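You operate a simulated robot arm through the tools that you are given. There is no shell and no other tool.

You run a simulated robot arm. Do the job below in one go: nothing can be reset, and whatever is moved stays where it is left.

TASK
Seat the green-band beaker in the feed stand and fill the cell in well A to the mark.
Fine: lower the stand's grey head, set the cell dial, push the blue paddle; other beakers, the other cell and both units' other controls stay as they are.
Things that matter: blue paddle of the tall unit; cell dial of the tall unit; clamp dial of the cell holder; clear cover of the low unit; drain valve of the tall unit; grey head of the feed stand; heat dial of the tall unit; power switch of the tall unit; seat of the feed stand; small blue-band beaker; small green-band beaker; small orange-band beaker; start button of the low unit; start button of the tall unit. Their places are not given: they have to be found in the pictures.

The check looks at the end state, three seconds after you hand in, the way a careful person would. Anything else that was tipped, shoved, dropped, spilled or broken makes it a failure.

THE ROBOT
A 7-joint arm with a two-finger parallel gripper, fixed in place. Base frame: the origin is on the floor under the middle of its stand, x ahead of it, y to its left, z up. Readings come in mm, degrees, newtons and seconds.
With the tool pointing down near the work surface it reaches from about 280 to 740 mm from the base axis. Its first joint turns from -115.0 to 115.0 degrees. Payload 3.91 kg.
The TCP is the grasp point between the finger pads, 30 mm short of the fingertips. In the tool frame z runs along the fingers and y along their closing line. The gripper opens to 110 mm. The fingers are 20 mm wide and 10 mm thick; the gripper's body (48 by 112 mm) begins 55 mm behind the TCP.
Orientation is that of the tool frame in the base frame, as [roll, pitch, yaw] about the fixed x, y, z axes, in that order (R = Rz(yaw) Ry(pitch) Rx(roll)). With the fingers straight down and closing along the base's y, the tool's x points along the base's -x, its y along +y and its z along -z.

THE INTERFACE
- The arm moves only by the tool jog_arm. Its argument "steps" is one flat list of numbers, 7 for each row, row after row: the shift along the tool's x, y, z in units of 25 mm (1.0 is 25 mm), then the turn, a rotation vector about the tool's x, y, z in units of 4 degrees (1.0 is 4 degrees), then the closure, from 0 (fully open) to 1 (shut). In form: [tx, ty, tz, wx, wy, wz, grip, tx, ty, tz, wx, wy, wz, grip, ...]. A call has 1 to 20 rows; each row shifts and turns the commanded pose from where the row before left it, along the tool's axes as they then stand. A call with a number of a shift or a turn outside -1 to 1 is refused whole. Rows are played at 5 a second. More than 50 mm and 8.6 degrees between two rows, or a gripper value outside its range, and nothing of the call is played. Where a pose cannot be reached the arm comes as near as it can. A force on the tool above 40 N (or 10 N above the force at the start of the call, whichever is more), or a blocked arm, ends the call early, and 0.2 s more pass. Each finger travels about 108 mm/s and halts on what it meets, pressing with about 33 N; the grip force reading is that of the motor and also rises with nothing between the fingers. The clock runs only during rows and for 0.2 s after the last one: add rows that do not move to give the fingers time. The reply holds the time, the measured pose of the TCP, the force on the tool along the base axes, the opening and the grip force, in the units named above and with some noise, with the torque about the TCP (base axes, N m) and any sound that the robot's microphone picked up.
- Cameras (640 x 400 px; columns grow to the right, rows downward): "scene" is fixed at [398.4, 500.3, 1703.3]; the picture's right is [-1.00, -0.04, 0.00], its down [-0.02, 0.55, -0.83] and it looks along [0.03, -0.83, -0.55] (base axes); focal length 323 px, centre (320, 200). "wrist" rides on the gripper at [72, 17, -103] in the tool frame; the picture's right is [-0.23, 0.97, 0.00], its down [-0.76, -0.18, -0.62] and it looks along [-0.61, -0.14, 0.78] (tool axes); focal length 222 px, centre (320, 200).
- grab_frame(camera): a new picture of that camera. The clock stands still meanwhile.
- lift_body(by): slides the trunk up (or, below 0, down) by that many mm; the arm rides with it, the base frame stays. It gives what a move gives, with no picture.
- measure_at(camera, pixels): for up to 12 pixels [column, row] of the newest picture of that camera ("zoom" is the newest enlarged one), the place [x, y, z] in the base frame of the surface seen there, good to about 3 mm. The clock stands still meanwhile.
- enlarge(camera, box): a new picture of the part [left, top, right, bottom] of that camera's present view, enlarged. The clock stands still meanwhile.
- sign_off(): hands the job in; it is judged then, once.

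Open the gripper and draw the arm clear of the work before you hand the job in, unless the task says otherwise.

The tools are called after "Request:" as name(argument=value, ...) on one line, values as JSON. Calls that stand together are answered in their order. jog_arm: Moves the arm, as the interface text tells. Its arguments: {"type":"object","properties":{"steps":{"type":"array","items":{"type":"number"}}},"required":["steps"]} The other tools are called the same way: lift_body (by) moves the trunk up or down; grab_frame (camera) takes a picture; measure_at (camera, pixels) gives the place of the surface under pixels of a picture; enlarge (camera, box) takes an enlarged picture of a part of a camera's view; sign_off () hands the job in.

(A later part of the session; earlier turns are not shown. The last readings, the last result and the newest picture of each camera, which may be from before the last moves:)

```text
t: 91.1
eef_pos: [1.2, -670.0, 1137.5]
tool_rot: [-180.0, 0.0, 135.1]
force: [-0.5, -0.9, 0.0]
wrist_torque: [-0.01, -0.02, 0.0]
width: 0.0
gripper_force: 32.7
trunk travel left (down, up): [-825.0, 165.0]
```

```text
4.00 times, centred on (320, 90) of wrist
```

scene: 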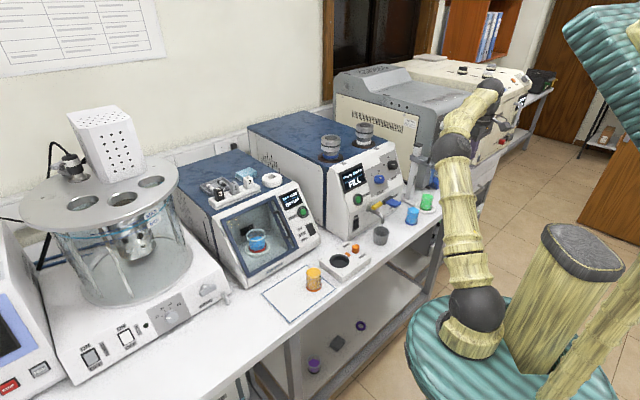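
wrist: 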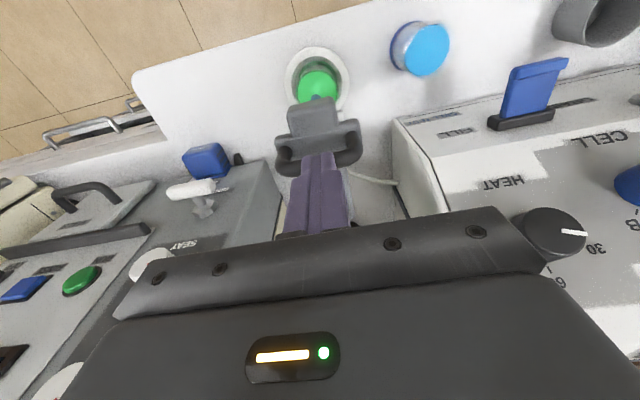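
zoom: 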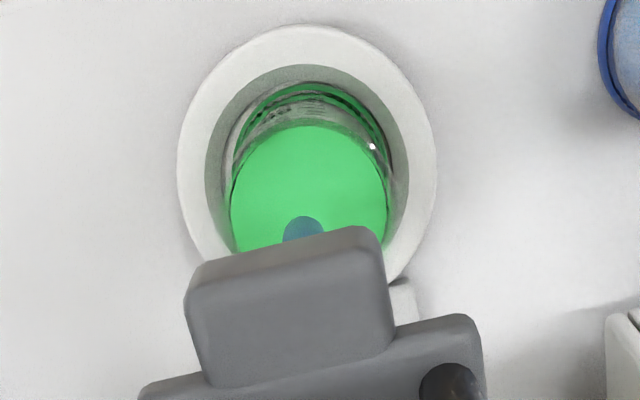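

The tube tip sits at the centre of the rim ellipse, so it will enter cleanly. I'll press down another 40 mm.

Request:
jog_arm(steps=[0, 0, 0.2, 0, 0, 0, 1, 0, 0, 0.2, 0, 0, 0, 1, 0, 0, 0.2, 0, 0, 0, 1, 0, 0, 0.2, 0, 0, 0, 1, 0, 0, 0.2, 0, 0, 0, 1, 0, 0, 0.2, 0, 0, 0, 1, 0, 0, 0.2, 0, 0, 0, 1, 0, 0, 0.2, 0, 0, 0, 1])

Request:
enlarge(camera="scene", box=[410, 155, 450, 215])

Request:
grab_frame(camera="wrist")

```text
t: 92.9
eef_pos: [1.8, -668.6, 1097.0]
tool_rot: [179.9, -0.1, 135.1]
force: [-0.7, 0.3, 0.0]
wrist_torque: [-0.01, -0.01, 0.0]
width: 0.0
gripper_force: 33.1
trunk travel left (down, up): [-825.0, 165.0]
```

```text
6.67 times, centred on (430, 185) of scene
```

zoom: 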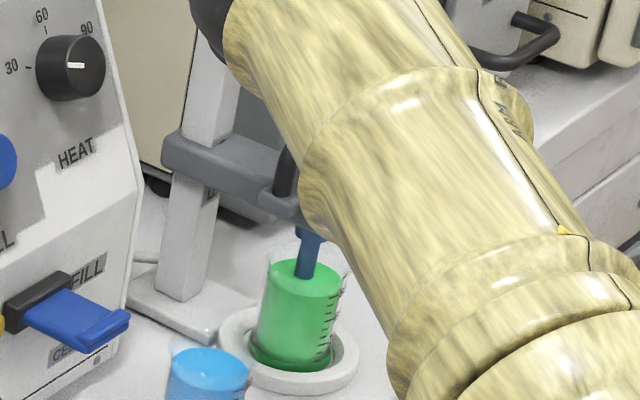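

```text
taken
```

wrist: 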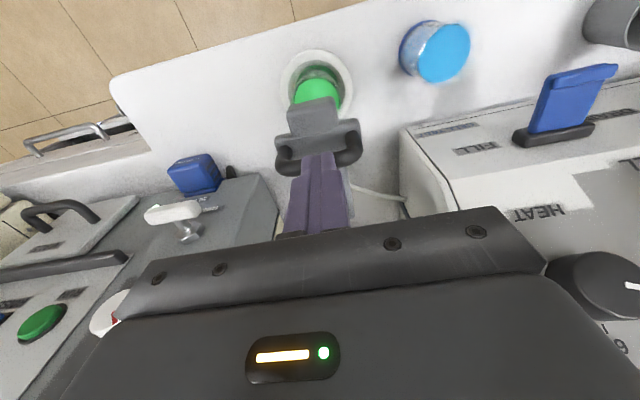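

The tube is in the liquid with no resistance yet. I'll continue in smaller steps, watching the force for the end of travel.

Request:
jog_arm(steps=[0, 0, 0.16, 0, 0, 0, 1, 0, 0, 0.12, 0, 0, 0, 1, 0, 0, 0.08, 0, 0, 0, 1, 0, 0, 0.08, 0, 0, 0, 1, 0, 0, 0.08, 0, 0, 0, 1, 0, 0, 0.08, 0, 0, 0, 1, 0, 0, 0, 0, 0, 0, 1])

Request:
enlarge(camera="scene", box=[410, 155, 450, 215])

```text
t: 94.5
eef_pos: [0.5, -667.7, 1082.2]
tool_rot: [179.9, 0.0, 135.0]
force: [-0.2, -0.3, 0.7]
wrist_torque: [0.0, 0.01, -0.02]
width: 0.0
gripper_force: 33.4
trunk travel left (down, up): [-825.0, 165.0]
```

```text
6.67 times, centred on (430, 185) of scene
```

zoom: 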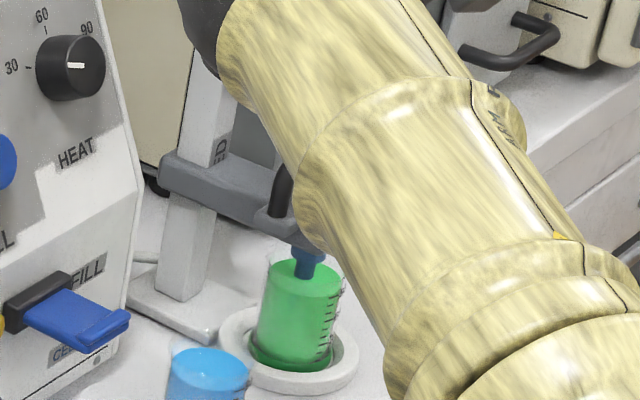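

Still no resistance. I'll go on in 2 mm steps until the stop is felt.

Request:
jog_arm(steps=[0, 0, 0.08, 0, 0, 0, 1, 0, 0, 0.08, 0, 0, 0, 1, 0, 0, 0.08, 0, 0, 0, 1, 0, 0, 0, 0, 0, 0, 1])

```text
t: 95.5
eef_pos: [1.1, -669.7, 1077.5]
tool_rot: [179.9, 0.2, 135.2]
force: [1.5, 0.0, 4.8]
wrist_torque: [0.0, -0.08, -0.02]
width: 0.2
gripper_force: 32.9
trunk travel left (down, up): [-825.0, 165.0]
```

The force has risen to 4.8 N. I'll press another 2 mm to see whether this is the hard stop.

Request:
jog_arm(steps=[0, 0, 0.04, 0, 0, 0, 1, 0, 0, 0.04, 0, 0, 0, 1, 0, 0, 0, 0, 0, 0, 1])

Request:
enlarge(camera="scene", box=[410, 155, 450, 215])

Request:
enlarge(camera="wrist", box=[260, 40, 380, 180])

```text
t: 96.3
eef_pos: [1.1, -668.7, 1077.9]
tool_rot: [-179.7, 0.1, 135.2]
force: [2.6, -6.3, 21.6]
wrist_torque: [-0.11, -0.23, -0.05]
width: 0.0
gripper_force: 32.9
trunk travel left (down, up): [-825.0, 165.0]
```

```text
6.67 times, centred on (430, 185) of scene
```

zoom: 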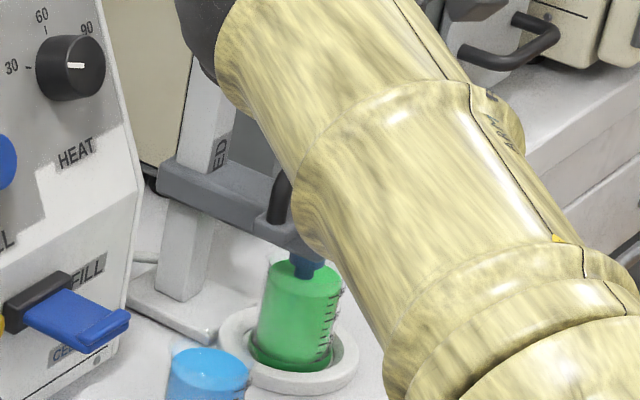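

```text
2.86 times, centred on (320, 110) of wrist
```

zoom: 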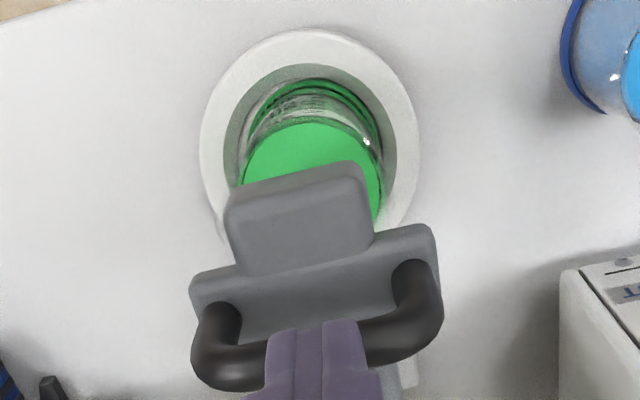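

The hard stop is reached (21.6 N at z 1078), so the head is fully down. I'll lift off slowly and check that it stays there.

Request:
jog_arm(steps=[0, 0, -0.08, 0, 0, 0, 1, 0, 0, -0.2, 0, 0, 0, 1, 0, 0, -0.6, 0, 0, 0, 1, 0, 0, -1, 0, 0, 0, 1, 0, 0, -1, 0, 0, 0, 1, 0, 0, -1, 0, 0, 0, 1, 0, 0, -1, 0, 0, 0, 1])

Request:
grab_frame(camera="wrist")

Request:
enlarge(camera="scene", box=[395, 140, 455, 220])

```text
t: 97.9
eef_pos: [-1.5, -667.9, 1197.2]
tool_rot: [179.9, 0.0, 135.1]
force: [-0.3, 0.7, 0.4]
wrist_torque: [0.0, -0.03, 0.0]
width: 0.0
gripper_force: 33.1
trunk travel left (down, up): [-825.0, 165.0]
```

```text
taken
```

wrist: 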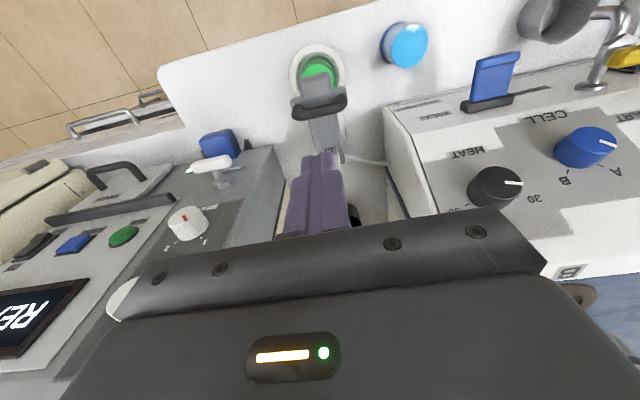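

```text
5.00 times, centred on (425, 180) of scene
```

zoom: 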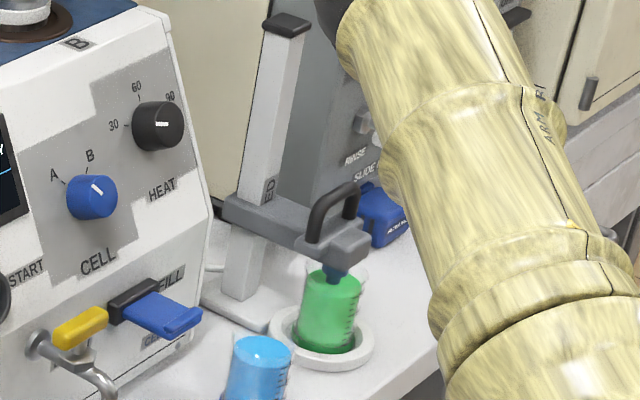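

The head stays down with its tube in the green beaker. Now I'll move to the paddle: first back off toward the robot, slide along the bench front, and go down to z≈1090 in front of the paddle.

Request:
jog_arm(steps=[1, 0, 0, 0, 0, 0, 1, 1, 0, 0, 0, 0, 0, 1, 1, 0, 0, 0, 0, 0, 1, 0, 0.82, 0, 0, 0, 0, 1, 0, 0.82, 0, 0, 0, 0, 1, 0, 0.82, 0, 0, 0, 0, 1, 0, 0.82, 0, 0, 0, 0, 1, 0, 0.82, 0, 0, 0, 0, 1, 0, 0.82, 0, 0, 0, 0, 1, 0, 0.82, 0, 0, 0, 0, 1, 0, 0.82, 0, 0, 0, 0, 1, 0, 0.82, 0, 0, 0, 0, 1, 0, 0.82, 0, 0, 0, 0, 1, 0, 0, 0.86, 0, 0, 0, 1, 0, 0, 0.86, 0, 0, 0, 1, 0, 0, 0.86, 0, 0, 0, 1, 0, 0, 0.86, 0, 0, 0, 1, 0, 0, 0.86, 0, 0, 0, 1])

Request:
grab_frame(camera="wrist")

Request:
grab_frame(camera="scene")

```text
t: 101.7
eef_pos: [92.1, -471.0, 1087.3]
tool_rot: [180.0, -0.1, 135.1]
force: [-0.5, 1.0, -0.1]
wrist_torque: [-0.01, 0.03, -0.01]
width: 0.0
gripper_force: 33.2
trunk travel left (down, up): [-825.0, 165.0]
```

```text
taken
```

wrist: 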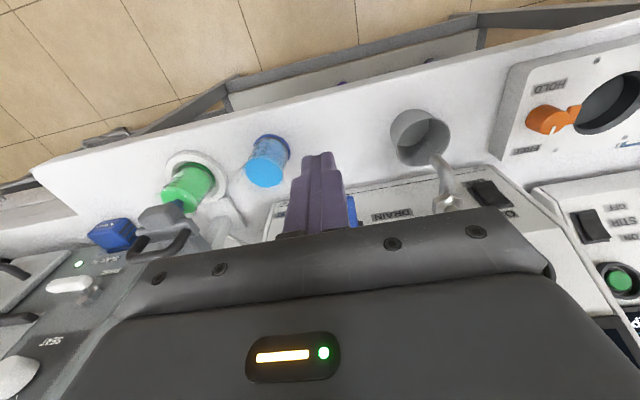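

```text
taken
```

scene: 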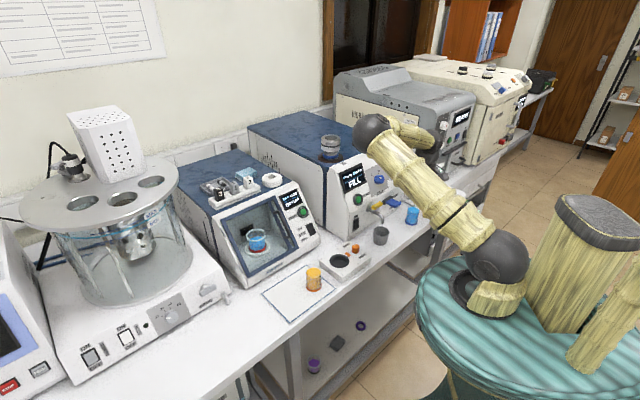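

The scene view shows the display clear at (355,180), while the elbow is near (372,133). I'll check the elbow's height over the tall unit's cells, and re-measure the paddle.

Request:
measure_at(camera="scene", pixels=[[372, 133], [370, 120], [362, 140], [410, 135], [400, 170], [332, 145], [395, 203], [390, 200], [400, 205], [440, 155]])

Request:
enlarge(camera="scene", box=[335, 155, 415, 225])

```text
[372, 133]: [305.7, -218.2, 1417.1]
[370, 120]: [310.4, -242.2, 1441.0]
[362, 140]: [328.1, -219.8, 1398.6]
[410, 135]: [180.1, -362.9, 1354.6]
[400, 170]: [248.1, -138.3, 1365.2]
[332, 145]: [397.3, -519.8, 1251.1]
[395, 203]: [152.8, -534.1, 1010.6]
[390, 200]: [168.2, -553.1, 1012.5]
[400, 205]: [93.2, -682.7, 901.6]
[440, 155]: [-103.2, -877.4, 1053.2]
```

```text
5.71 times, centred on (375, 190) of scene
```

zoom: 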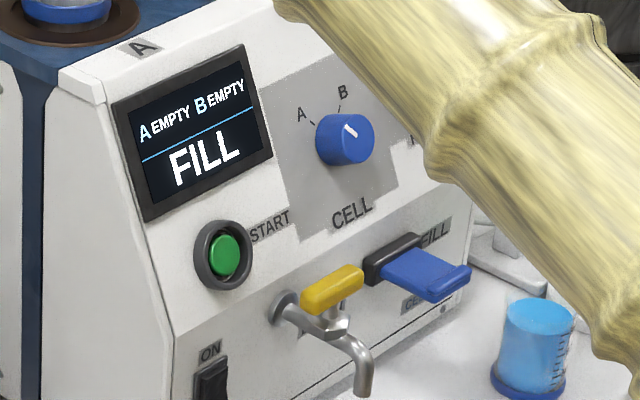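

The elbow is well clear (z≈1417, in front of the unit), and the paddle's outer part is near (153,−534,1011). I'll move forward over the paddle with the fingertips about 40 mm above it.

Request:
jog_arm(steps=[-0.6, 0, 0, 0, 0, 0, 1, -0.8, 0, 0, 0, 0, 0, 1, -0.8, 0, 0, 0, 0, 0, 1, -0.8, 0, 0, 0, 0, 0, 1, -0.55, 0, 0, 0, 0, 0, 1, 0, 0, 0, 0, 0, 0, 1])

Request:
grab_frame(camera="wrist")

Request:
enlarge(camera="scene", box=[335, 145, 425, 225])

```text
t: 103.1
eef_pos: [154.9, -532.2, 1088.8]
tool_rot: [179.9, 0.0, 135.1]
force: [-1.0, -0.3, -0.2]
wrist_torque: [0.01, 0.04, 0.0]
width: 0.5
gripper_force: 33.0
trunk travel left (down, up): [-825.0, 165.0]
```

```text
taken
```

wrist: 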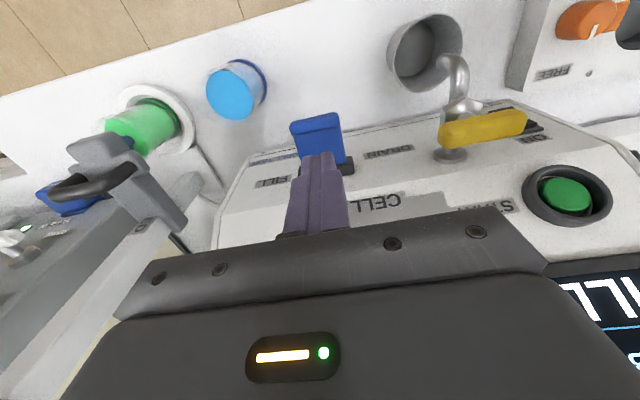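

```text
5.00 times, centred on (380, 185) of scene
```

zoom: 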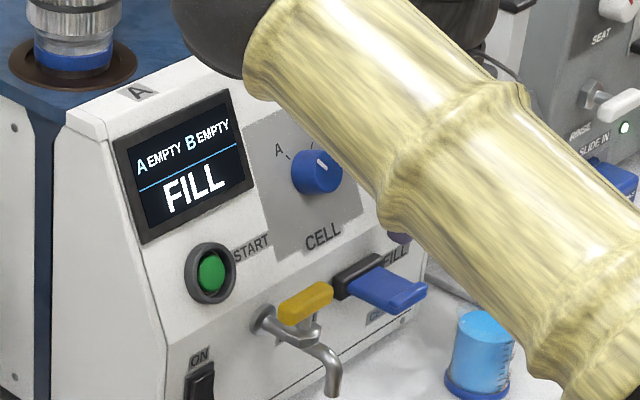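

The paddle lies right below the fingertips (tool axis projects near (320,139) on it) and the display still reads A EMPTY / B EMPTY / FILL. I'll lower to just above it.

Request:
enlarge(camera="wrist", box=[240, 90, 420, 200])

Request:
jog_arm(steps=[0, 0, 0.6, 0, 0, 0, 1, 0, 0, 0.5, 0, 0, 0, 1, 0, 0, 0.3, 0, 0, 0, 1, 0, 0, 0, 0, 0, 0, 1])

Request:
grab_frame(camera="wrist")

```text
3.56 times, centred on (330, 145) of wrist
```

zoom: 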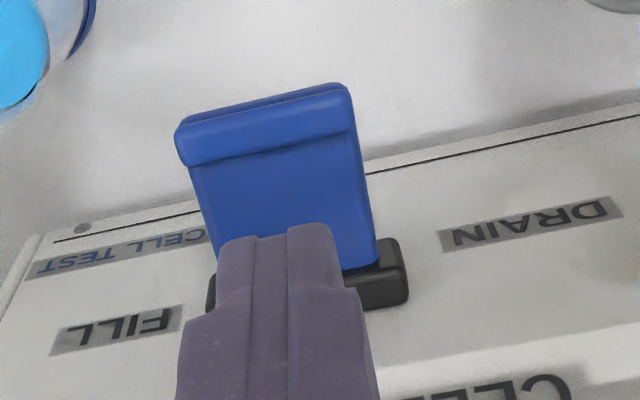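

```text
t: 104.1
eef_pos: [155.1, -532.4, 1053.6]
tool_rot: [179.9, 0.0, 135.1]
force: [0.0, 0.1, 0.5]
wrist_torque: [-0.03, -0.01, 0.03]
width: 0.1
gripper_force: 33.3
trunk travel left (down, up): [-825.0, 165.0]
```

```text
taken
```

wrist: 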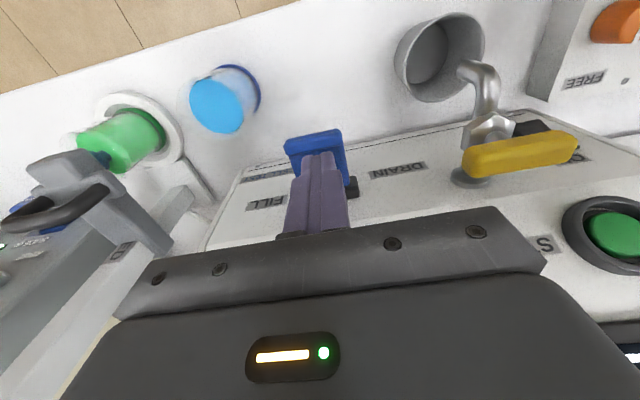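

The fingertips are about 8 mm above the paddle. I'll step down 7 mm to touch it.

Request:
jog_arm(steps=[0, 0, 0.1, 0, 0, 0, 1, 0, 0, 0.1, 0, 0, 0, 1, 0, 0, 0.08, 0, 0, 0, 1])

Request:
enlarge(camera="scene", box=[335, 145, 425, 225])

```text
t: 104.9
eef_pos: [154.8, -532.7, 1047.1]
tool_rot: [180.0, 0.0, 135.0]
force: [0.5, 0.0, -0.5]
wrist_torque: [0.01, -0.05, -0.03]
width: 0.1
gripper_force: 32.9
trunk travel left (down, up): [-825.0, 165.0]
```

```text
5.00 times, centred on (380, 185) of scene
```

zoom: 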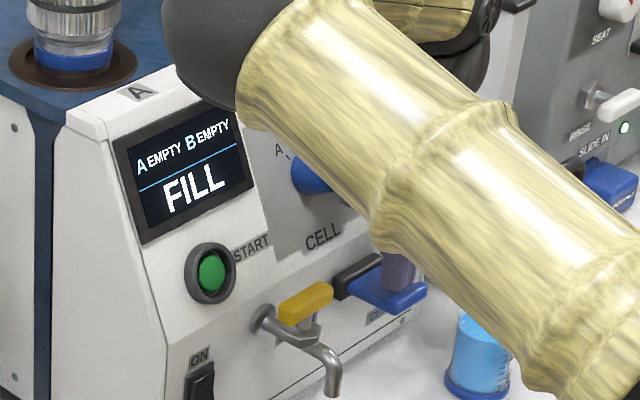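

No contact yet at z 1047. I'll step down 3 mm more and check.

Request:
jog_arm(steps=[0, 0, 0.06, 0, 0, 0, 1, 0, 0, 0.06, 0, 0, 0, 1])

Request:
enlarge(camera="scene", box=[335, 145, 425, 225])

```text
t: 105.5
eef_pos: [154.0, -533.8, 1043.7]
tool_rot: [179.9, 0.0, 135.1]
force: [0.0, 0.1, 0.5]
wrist_torque: [0.0, 0.0, 0.01]
width: 0.0
gripper_force: 33.5
trunk travel left (down, up): [-825.0, 165.0]
```

```text
5.00 times, centred on (380, 185) of scene
```

zoom: 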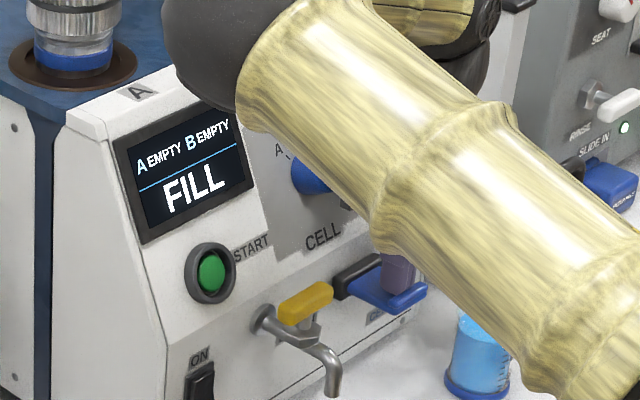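

Still no contact at 1043.7. I'll step down another 3 mm.

Request:
jog_arm(steps=[0, 0, 0.06, 0, 0, 0, 1, 0, 0, 0.06, 0, 0, 0, 1])

Request:
enlarge(camera="scene", box=[335, 145, 425, 225])

Request:
enlarge(camera="wrist", box=[250, 100, 400, 200])

```text
t: 106.1
eef_pos: [155.2, -532.1, 1041.0]
tool_rot: [-180.0, 0.0, 135.1]
force: [-0.5, 0.3, 0.7]
wrist_torque: [-0.02, -0.02, -0.01]
width: 0.0
gripper_force: 32.9
trunk travel left (down, up): [-825.0, 165.0]
```

```text
5.00 times, centred on (380, 185) of scene
```

zoom: 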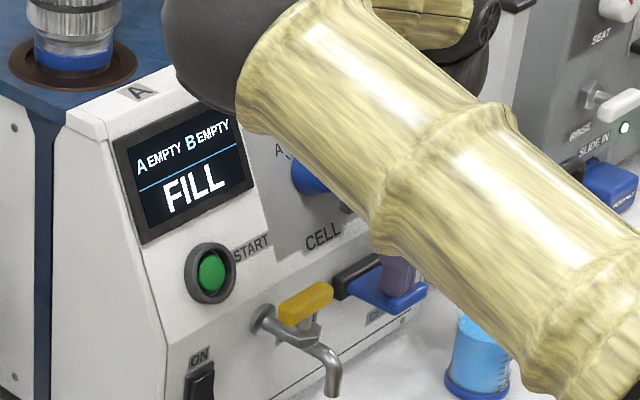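

```text
4.00 times, centred on (325, 150) of wrist
```

zoom: 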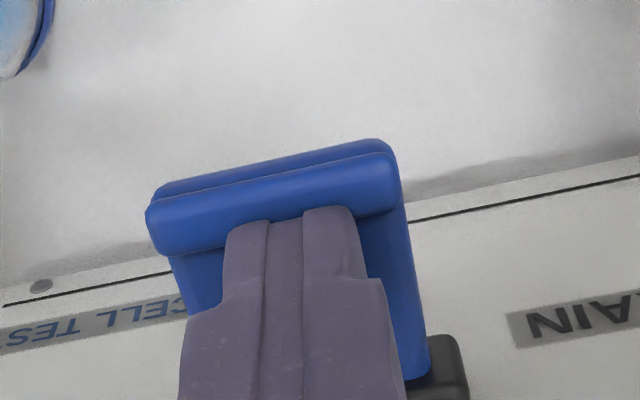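

The fingertips are just inboard of the lip, almost on the plate. I'll step down 3 mm more.

Request:
jog_arm(steps=[0, 0, 0.06, 0, 0, 0, 1, 0, 0, 0.06, 0, 0, 0, 1])

Request:
enlarge(camera="scene", box=[335, 145, 425, 225])

Request:
enlarge(camera="wrist", box=[250, 100, 400, 200])

```text
t: 106.7
eef_pos: [154.2, -534.6, 1037.2]
tool_rot: [180.0, -0.1, 135.1]
force: [-1.3, 0.1, 3.1]
wrist_torque: [0.0, 0.03, 0.04]
width: 0.0
gripper_force: 32.9
trunk travel left (down, up): [-825.0, 165.0]
```

```text
5.00 times, centred on (380, 185) of scene
```

zoom: 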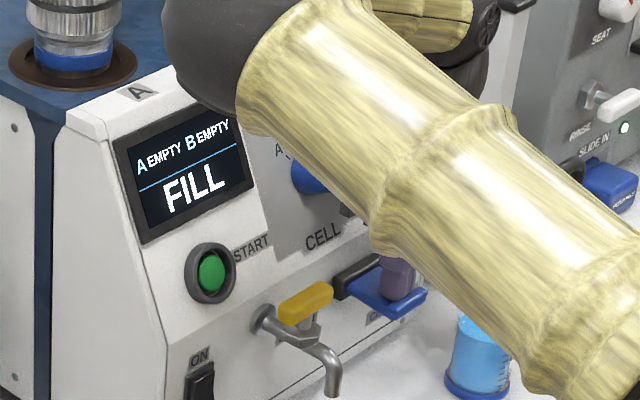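

```text
4.00 times, centred on (325, 150) of wrist
```

zoom: 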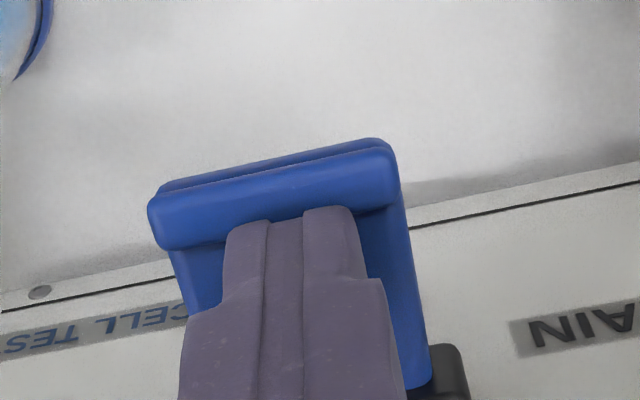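

Contact is made (3.1 N) and the paddle has begun to move down. I'll continue with single small steps, checking the display each time.

Request:
jog_arm(steps=[0, 0, 0.08, 0, 0, 0, 1])

Request:
enlarge(camera="scene", box=[335, 145, 425, 225])

```text
t: 107.1
eef_pos: [154.3, -533.1, 1036.4]
tool_rot: [-180.0, 0.0, 135.1]
force: [-1.6, 1.0, 3.8]
wrist_torque: [0.05, 0.03, 0.0]
width: 0.0
gripper_force: 32.9
trunk travel left (down, up): [-825.0, 165.0]
```

```text
5.00 times, centred on (380, 185) of scene
```

zoom: 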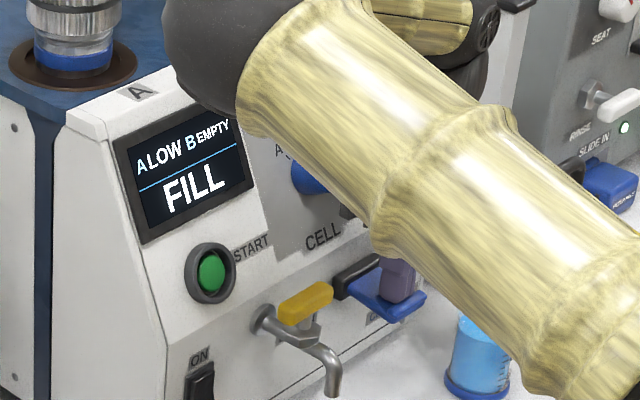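

The display now reads "A LOW", so filling into A has begun. I'll hold still in short intervals and watch the display.

Request:
jog_arm(steps=[0, 0, 0, 0, 0, 0, 1])

Request:
enlarge(camera="scene", box=[335, 145, 425, 225])

```text
t: 107.5
eef_pos: [155.5, -534.1, 1036.5]
tool_rot: [-180.0, 0.0, 135.1]
force: [-1.4, 0.5, 3.3]
wrist_torque: [-0.04, 0.02, 0.01]
width: 0.1
gripper_force: 32.9
trunk travel left (down, up): [-825.0, 165.0]
```

```text
5.00 times, centred on (380, 185) of scene
```

zoom: 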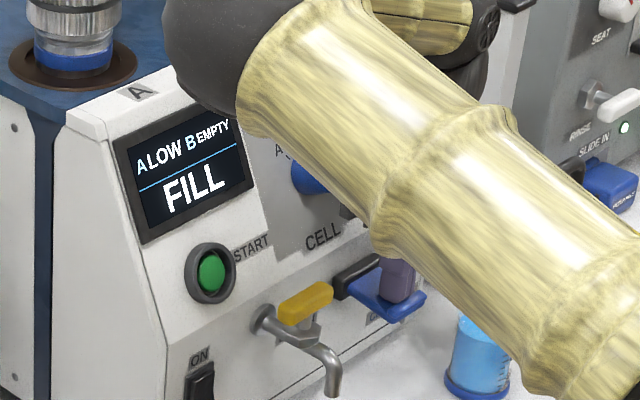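

Still "A LOW". I'll keep holding in 0.4 s intervals.

Request:
jog_arm(steps=[0, 0, 0, 0, 0, 0, 1])

Request:
enlarge(camera="scene", box=[320, 125, 440, 225])

```text
t: 107.9
eef_pos: [154.9, -533.8, 1036.6]
tool_rot: [-180.0, 0.0, 135.1]
force: [-1.7, 0.7, 3.2]
wrist_torque: [-0.06, 0.08, -0.07]
width: 0.1
gripper_force: 33.4
trunk travel left (down, up): [-825.0, 165.0]
```

```text
4.00 times, centred on (380, 175) of scene
```

zoom: 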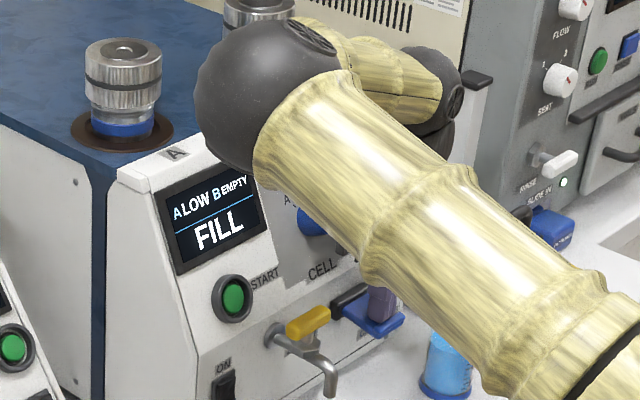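

Request:
jog_arm(steps=[0, 0, 0, 0, 0, 0, 1])

Request:
enlarge(camera="scene", box=[320, 125, 440, 225])

Request:
grab_frame(camera="wrist")

```text
t: 108.3
eef_pos: [154.2, -534.3, 1036.2]
tool_rot: [179.9, 0.0, 135.1]
force: [-1.9, 0.7, 3.7]
wrist_torque: [-0.01, 0.03, -0.03]
width: 0.0
gripper_force: 32.7
trunk travel left (down, up): [-825.0, 165.0]
```

```text
4.00 times, centred on (380, 175) of scene
```

zoom: 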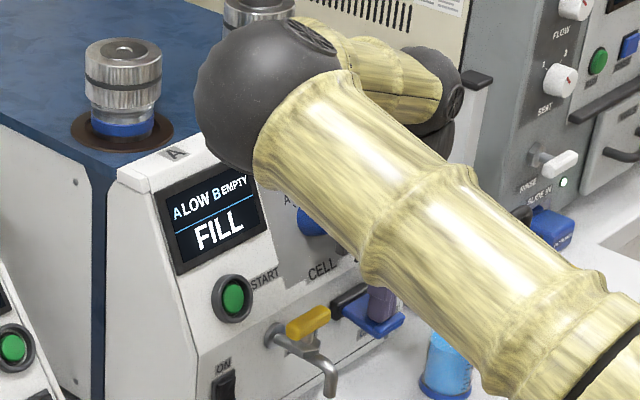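

```text
taken
```

wrist: 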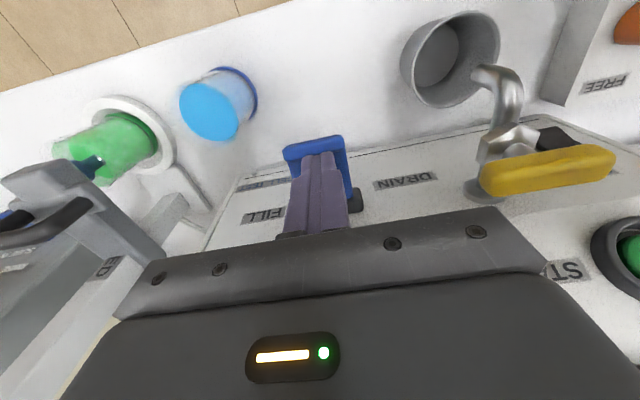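

Still "A LOW" after about 1.4 s. I'll hold on and also watch the green beaker's level in the wrist view at (115,140).

Request:
enlarge(camera="wrist", box=[40, 80, 200, 200])

Request:
jog_arm(steps=[0, 0, 0, 0, 0, 0, 1, 0, 0, 0, 0, 0, 0, 1])

Request:
enlarge(camera="scene", box=[320, 125, 440, 225])

Request:
enlarge(camera="wrist", box=[40, 80, 200, 200])

```text
3.33 times, centred on (120, 140) of wrist
```

zoom: 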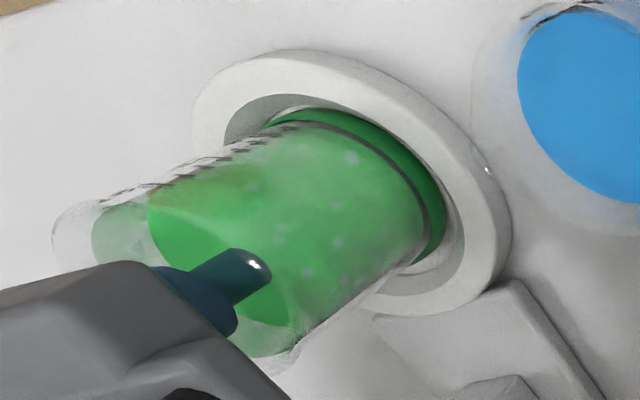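

```text
t: 108.9
eef_pos: [155.4, -533.1, 1037.1]
tool_rot: [-180.0, 0.1, 135.0]
force: [-2.1, 0.2, 4.1]
wrist_torque: [0.0, 0.03, -0.03]
width: 0.1
gripper_force: 33.3
trunk travel left (down, up): [-825.0, 165.0]
```

```text
4.00 times, centred on (380, 175) of scene
```

zoom: 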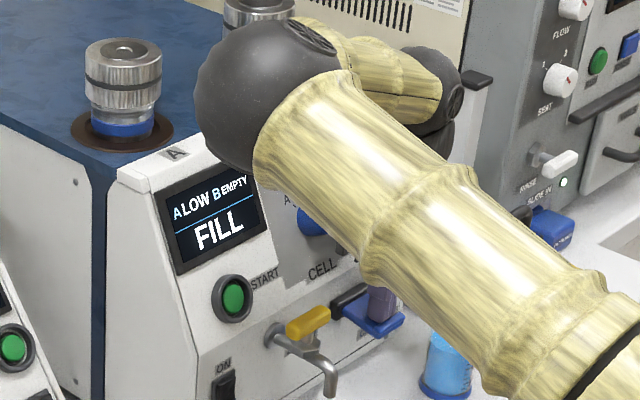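

```text
3.33 times, centred on (120, 140) of wrist
```

zoom: 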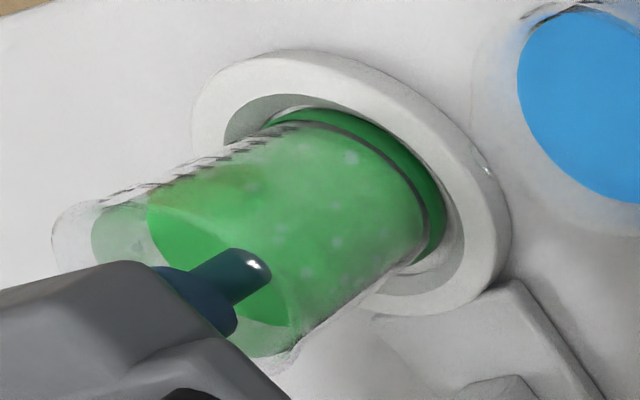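

The beaker level looks unchanged between the last two views, so flow may come per push rather than continuously. I'll hold another second to tell.

Request:
jog_arm(steps=[0, 0, 0, 0, 0, 0, 1, 0, 0, 0, 0, 0, 0, 1, 0, 0, 0, 0, 0, 0, 1])

Request:
enlarge(camera="scene", box=[320, 125, 440, 225])

Request:
enlarge(camera="wrist", box=[40, 80, 200, 200])

```text
t: 109.7
eef_pos: [154.4, -533.0, 1037.4]
tool_rot: [-180.0, 0.2, 135.1]
force: [-2.6, 0.2, 4.4]
wrist_torque: [-0.06, 0.02, 0.02]
width: 0.0
gripper_force: 32.7
trunk travel left (down, up): [-825.0, 165.0]
```

```text
4.00 times, centred on (380, 175) of scene
```

zoom: 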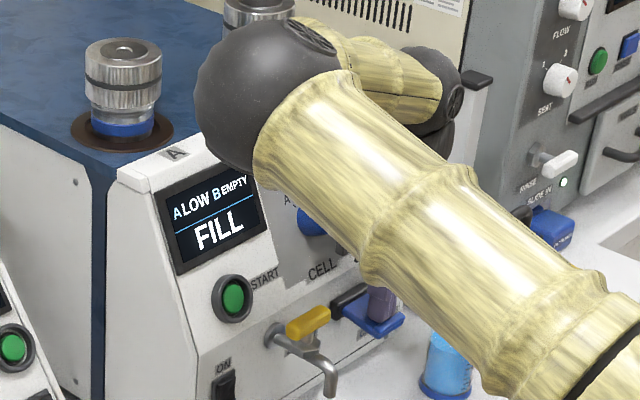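

```text
3.33 times, centred on (120, 140) of wrist
```

zoom: 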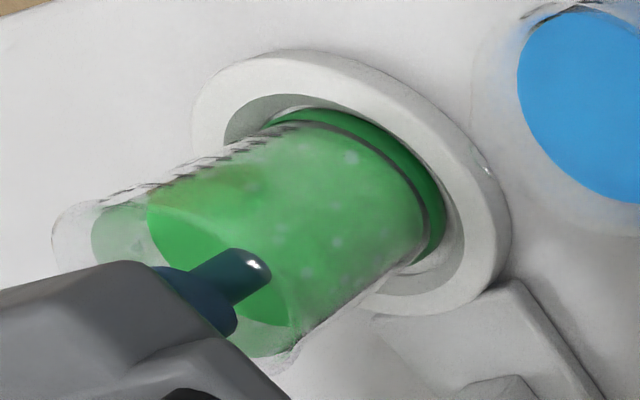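

Holding adds nothing, so each push seems to give one dose. I'll release the paddle fully and check the display.

Request:
jog_arm(steps=[0, 0, -0.2, 0, 0, 0, 1, 0, 0, -0.2, 0, 0, 0, 1])

Request:
enlarge(camera="scene", box=[320, 125, 440, 225])

Request:
enlarge(camera="wrist", box=[40, 80, 200, 200])

Request:
enlarge(camera="wrist", box=[250, 100, 400, 200])

```text
t: 110.3
eef_pos: [155.3, -532.6, 1046.6]
tool_rot: [179.9, 0.0, 135.2]
force: [0.4, 0.1, 0.0]
wrist_torque: [0.01, 0.01, -0.01]
width: 0.1
gripper_force: 33.2
trunk travel left (down, up): [-825.0, 165.0]
```

```text
4.00 times, centred on (380, 175) of scene
```

zoom: 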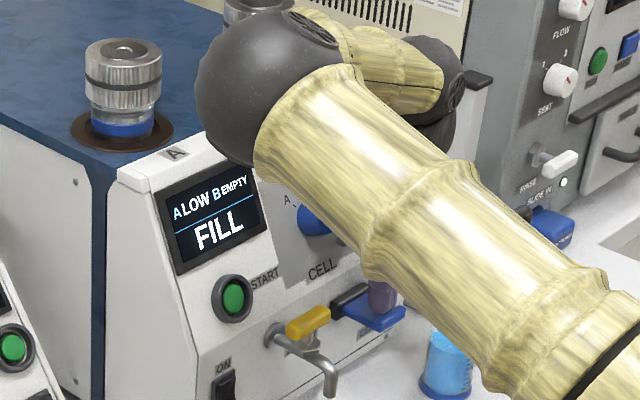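

```text
3.33 times, centred on (120, 140) of wrist
```

zoom: 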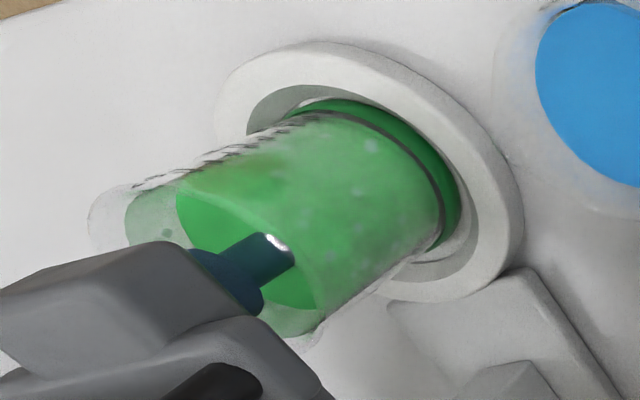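

```text
4.00 times, centred on (325, 150) of wrist
```

zoom: 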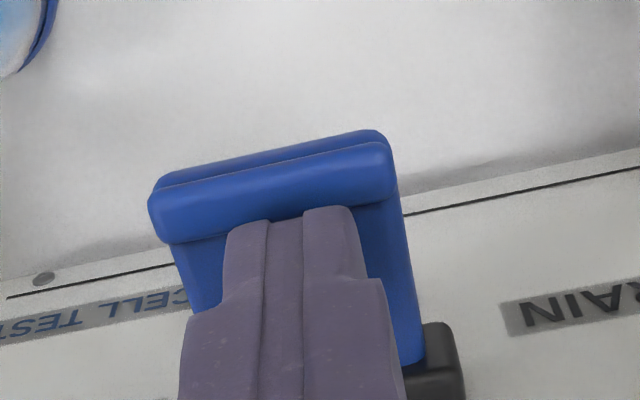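

The display stays at "A LOW" with the paddle free. I'll push a second time to the same depth.

Request:
jog_arm(steps=[0, 0, 0.2, 0, 0, 0, 1, 0, 0, 0.2, 0, 0, 0, 1])

Request:
enlarge(camera="scene", box=[320, 125, 440, 225])

Request:
enlarge(camera="wrist", box=[40, 80, 200, 200])

```text
t: 110.9
eef_pos: [154.2, -534.3, 1037.0]
tool_rot: [180.0, 0.1, 135.2]
force: [-0.4, 0.9, 4.6]
wrist_torque: [-0.03, 0.0, 0.02]
width: 0.0
gripper_force: 32.8
trunk travel left (down, up): [-825.0, 165.0]
```

```text
4.00 times, centred on (380, 175) of scene
```

zoom: 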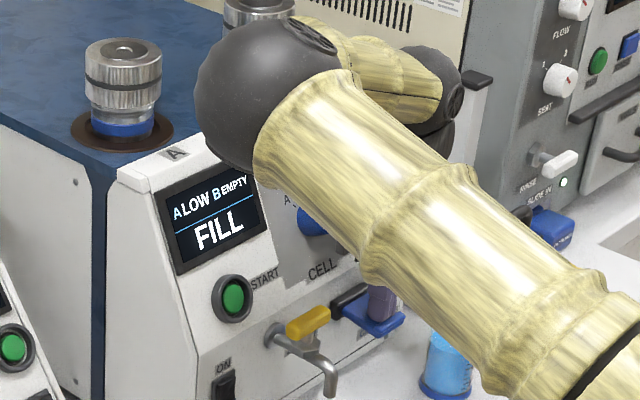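

```text
3.33 times, centred on (120, 140) of wrist
```

zoom: 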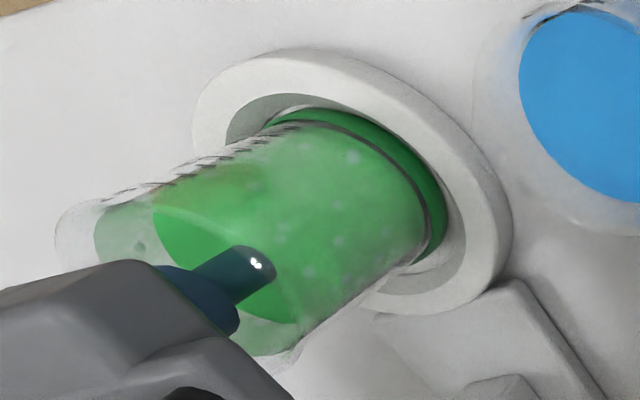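

Only a tiny level change, if any, and still "A LOW". The paddle may be hovering right at its threshold, so I'll press 1.5 mm deeper for one short step and compare.

Request:
jog_arm(steps=[0, 0, 0.06, 0, 0, 0, 1])

Request:
enlarge(camera="scene", box=[320, 125, 440, 225])

Request:
enlarge(camera="wrist", box=[40, 80, 200, 200])

```text
t: 111.3
eef_pos: [154.0, -533.4, 1035.5]
tool_rot: [180.0, 0.1, 135.1]
force: [0.1, 0.5, 4.9]
wrist_torque: [-0.03, -0.05, -0.02]
width: 0.0
gripper_force: 32.9
trunk travel left (down, up): [-825.0, 165.0]
```

```text
4.00 times, centred on (380, 175) of scene
```

zoom: 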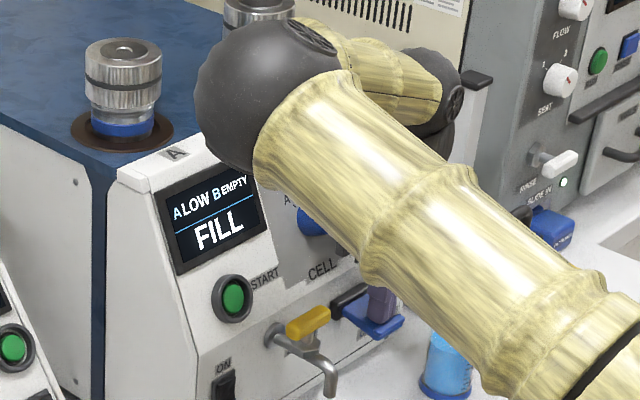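

```text
3.33 times, centred on (120, 140) of wrist
```

zoom: 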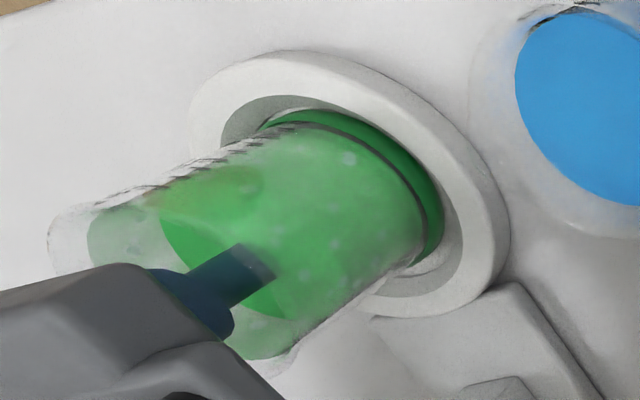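

The level has dropped visibly now (rim-to-liquid gap about 113 px against 98 before), so fluid flows while the paddle is below its threshold. I'll hold here in short steps.

Request:
jog_arm(steps=[0, 0, 0, 0, 0, 0, 1])

Request:
enlarge(camera="scene", box=[320, 125, 440, 225])

Request:
enlarge(camera="wrist", box=[40, 80, 200, 200])

```text
t: 111.7
eef_pos: [154.1, -534.6, 1035.2]
tool_rot: [-180.0, 0.1, 135.1]
force: [1.2, 0.3, 4.3]
wrist_torque: [-0.03, -0.06, -0.07]
width: 0.1
gripper_force: 32.6
trunk travel left (down, up): [-825.0, 165.0]
```

```text
4.00 times, centred on (380, 175) of scene
```

zoom: 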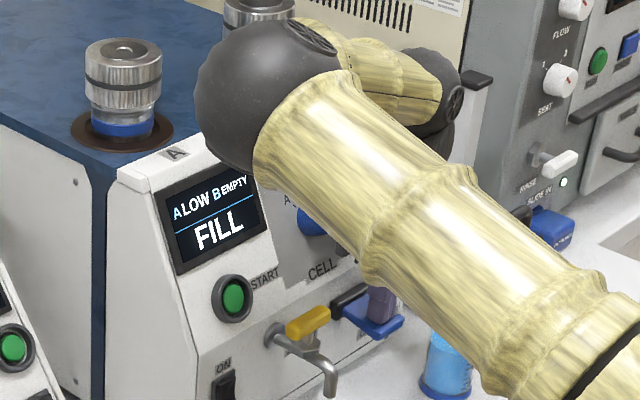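

```text
3.33 times, centred on (120, 140) of wrist
```

zoom: 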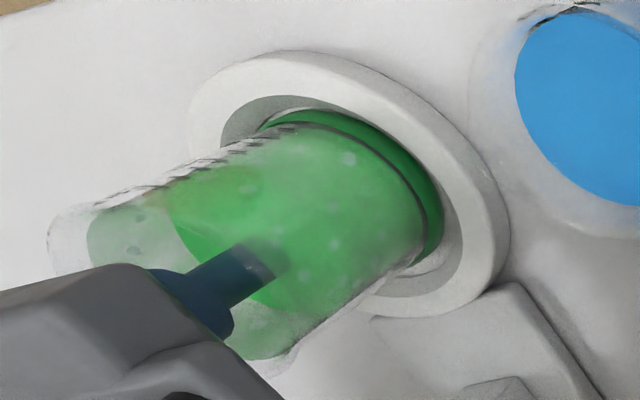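

Flow is steady (level down another 12 px) and the display still says "A LOW". I'll continue holding in 0.4 s intervals.

Request:
jog_arm(steps=[0, 0, 0, 0, 0, 0, 1])

Request:
enlarge(camera="scene", box=[320, 125, 440, 225])

Request:
enlarge(camera="wrist", box=[40, 80, 200, 200])

```text
t: 112.1
eef_pos: [154.5, -532.3, 1035.2]
tool_rot: [-179.9, 0.0, 135.2]
force: [0.8, 0.0, 5.7]
wrist_torque: [-0.02, -0.03, 0.02]
width: 0.0
gripper_force: 32.6
trunk travel left (down, up): [-825.0, 165.0]
```

```text
4.00 times, centred on (380, 175) of scene
```

zoom: 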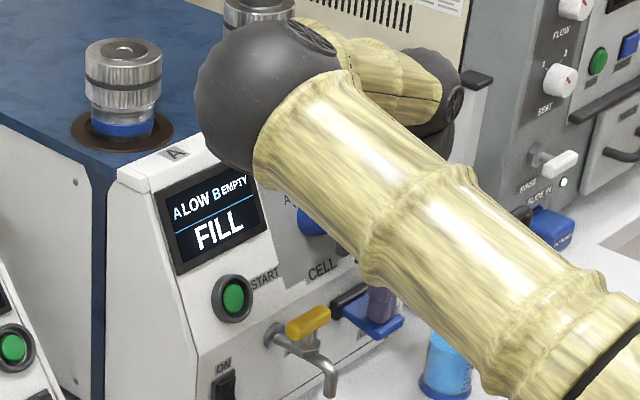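

```text
3.33 times, centred on (120, 140) of wrist
```

zoom: 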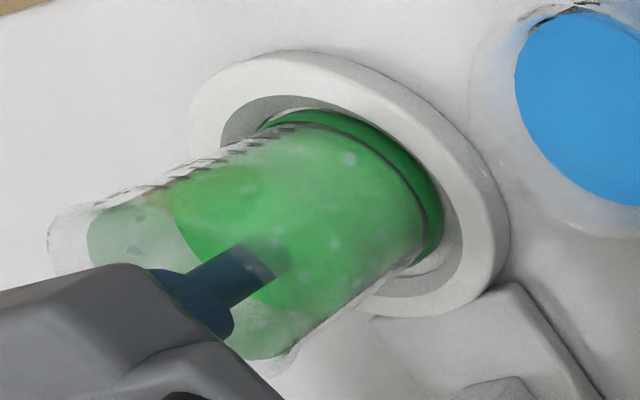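

Request:
jog_arm(steps=[0, 0, 0.02, 0, 0, 0, 1])

Request:
enlarge(camera="scene", box=[320, 125, 440, 225])

Request:
enlarge(camera="wrist", box=[40, 80, 200, 200])

```text
t: 112.5
eef_pos: [154.3, -533.7, 1034.5]
tool_rot: [-179.9, 0.1, 135.1]
force: [-0.1, -1.2, 5.8]
wrist_torque: [-0.07, -0.05, 0.03]
width: 0.0
gripper_force: 33.6
trunk travel left (down, up): [-825.0, 165.0]
```

```text
4.00 times, centred on (380, 175) of scene
```

zoom: 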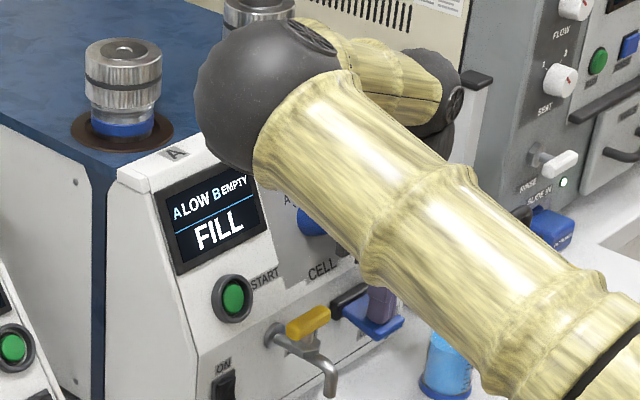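

```text
3.33 times, centred on (120, 140) of wrist
```

zoom: 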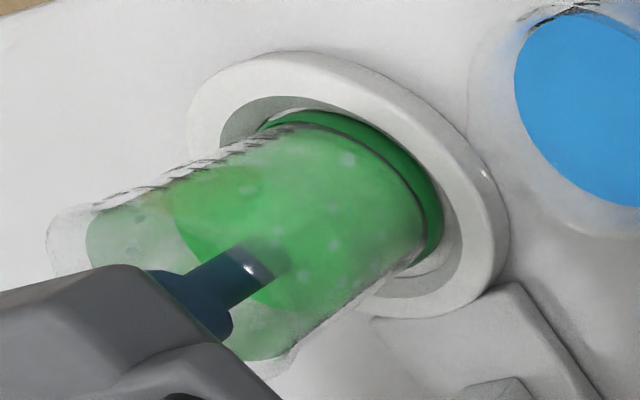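

The level is settling (gap 98 → 113 → 125 → 129 → 131 px), which looks like one fixed dose per push with a lag. I'll wait a moment to confirm that it has stopped.

Request:
jog_arm(steps=[0, 0, 0, 0, 0, 0, 1, 0, 0, 0, 0, 0, 0, 1, 0, 0, 0, 0, 0, 0, 1])

Request:
enlarge(camera="scene", box=[320, 125, 440, 225])

Request:
enlarge(camera="wrist", box=[40, 80, 200, 200])

```text
t: 113.3
eef_pos: [155.2, -533.4, 1034.7]
tool_rot: [-180.0, 0.1, 135.1]
force: [0.7, -1.3, 4.7]
wrist_torque: [-0.04, -0.04, -0.01]
width: 0.1
gripper_force: 33.2
trunk travel left (down, up): [-825.0, 165.0]
```

```text
4.00 times, centred on (380, 175) of scene
```

zoom: 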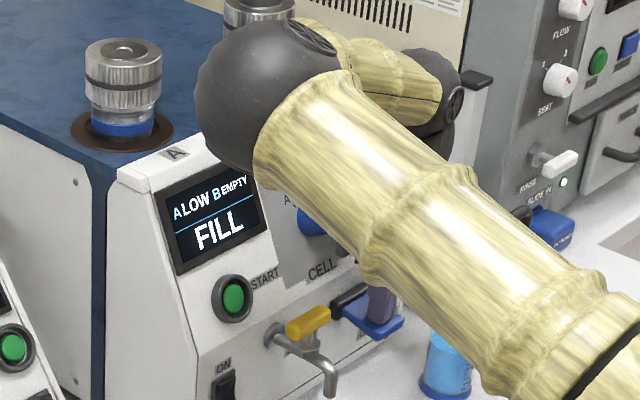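

```text
3.33 times, centred on (120, 140) of wrist
```

zoom: 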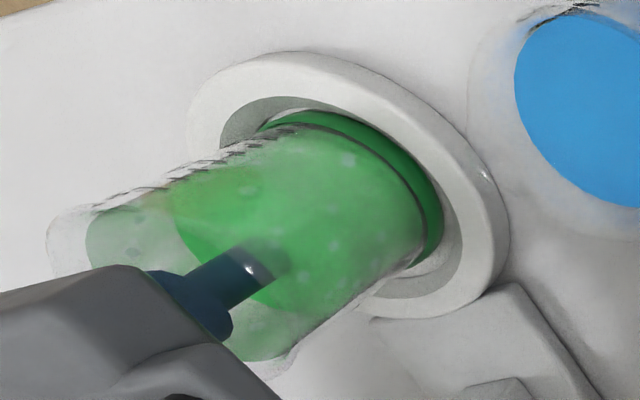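

The level has stopped at (176,218), so it is one dose per push; two doses are in and the display still says "A LOW". I'll release, push a third time, and check.

Request:
jog_arm(steps=[0, 0, -0.25, 0, 0, 0, 1, 0, 0, -0.25, 0, 0, 0, 1, 0, 0, 0, 0, 0, 0, 1])

Request:
enlarge(camera="scene", box=[320, 125, 440, 225])

Request:
jog_arm(steps=[0, 0, 0.25, 0, 0, 0, 1, 0, 0, 0.25, 0, 0, 0, 1])

Request:
enlarge(camera="scene", box=[320, 125, 440, 225])

Request:
enlarge(camera="wrist", box=[40, 80, 200, 200])

```text
t: 114.1
eef_pos: [154.5, -532.5, 1046.5]
tool_rot: [179.9, -0.1, 135.2]
force: [0.2, -0.4, 0.4]
wrist_torque: [0.04, 0.01, -0.03]
width: 0.2
gripper_force: 33.2
trunk travel left (down, up): [-825.0, 165.0]
```

```text
4.00 times, centred on (380, 175) of scene
```

zoom: 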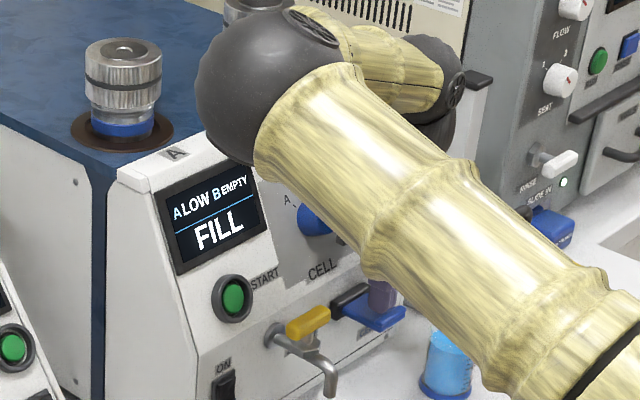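

```text
t: 114.7
eef_pos: [155.8, -534.1, 1034.6]
tool_rot: [179.9, 0.1, 135.0]
force: [-0.4, -0.6, 5.4]
wrist_torque: [-0.01, -0.03, 0.0]
width: 0.2
gripper_force: 33.6
trunk travel left (down, up): [-825.0, 165.0]
```

```text
4.00 times, centred on (380, 175) of scene
```

zoom: 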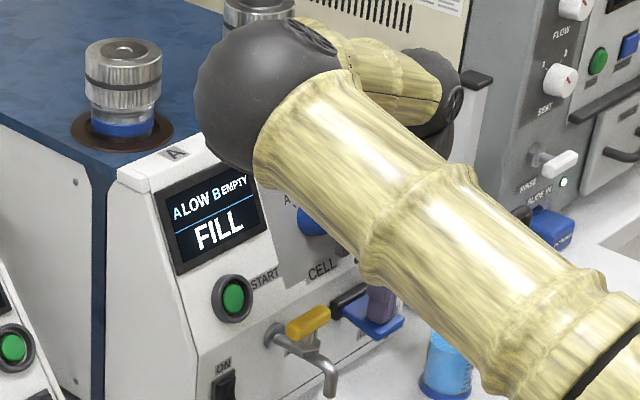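

```text
3.33 times, centred on (120, 140) of wrist
```

zoom: 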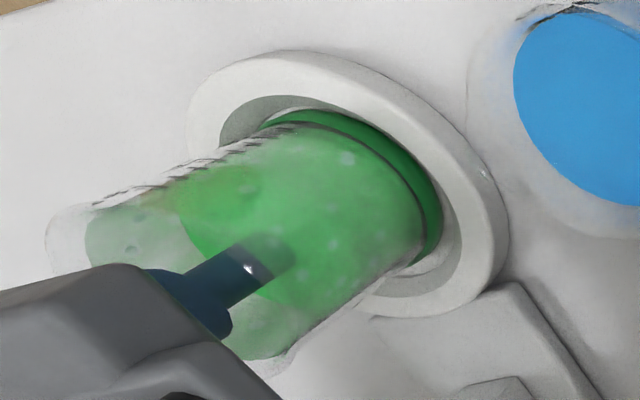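

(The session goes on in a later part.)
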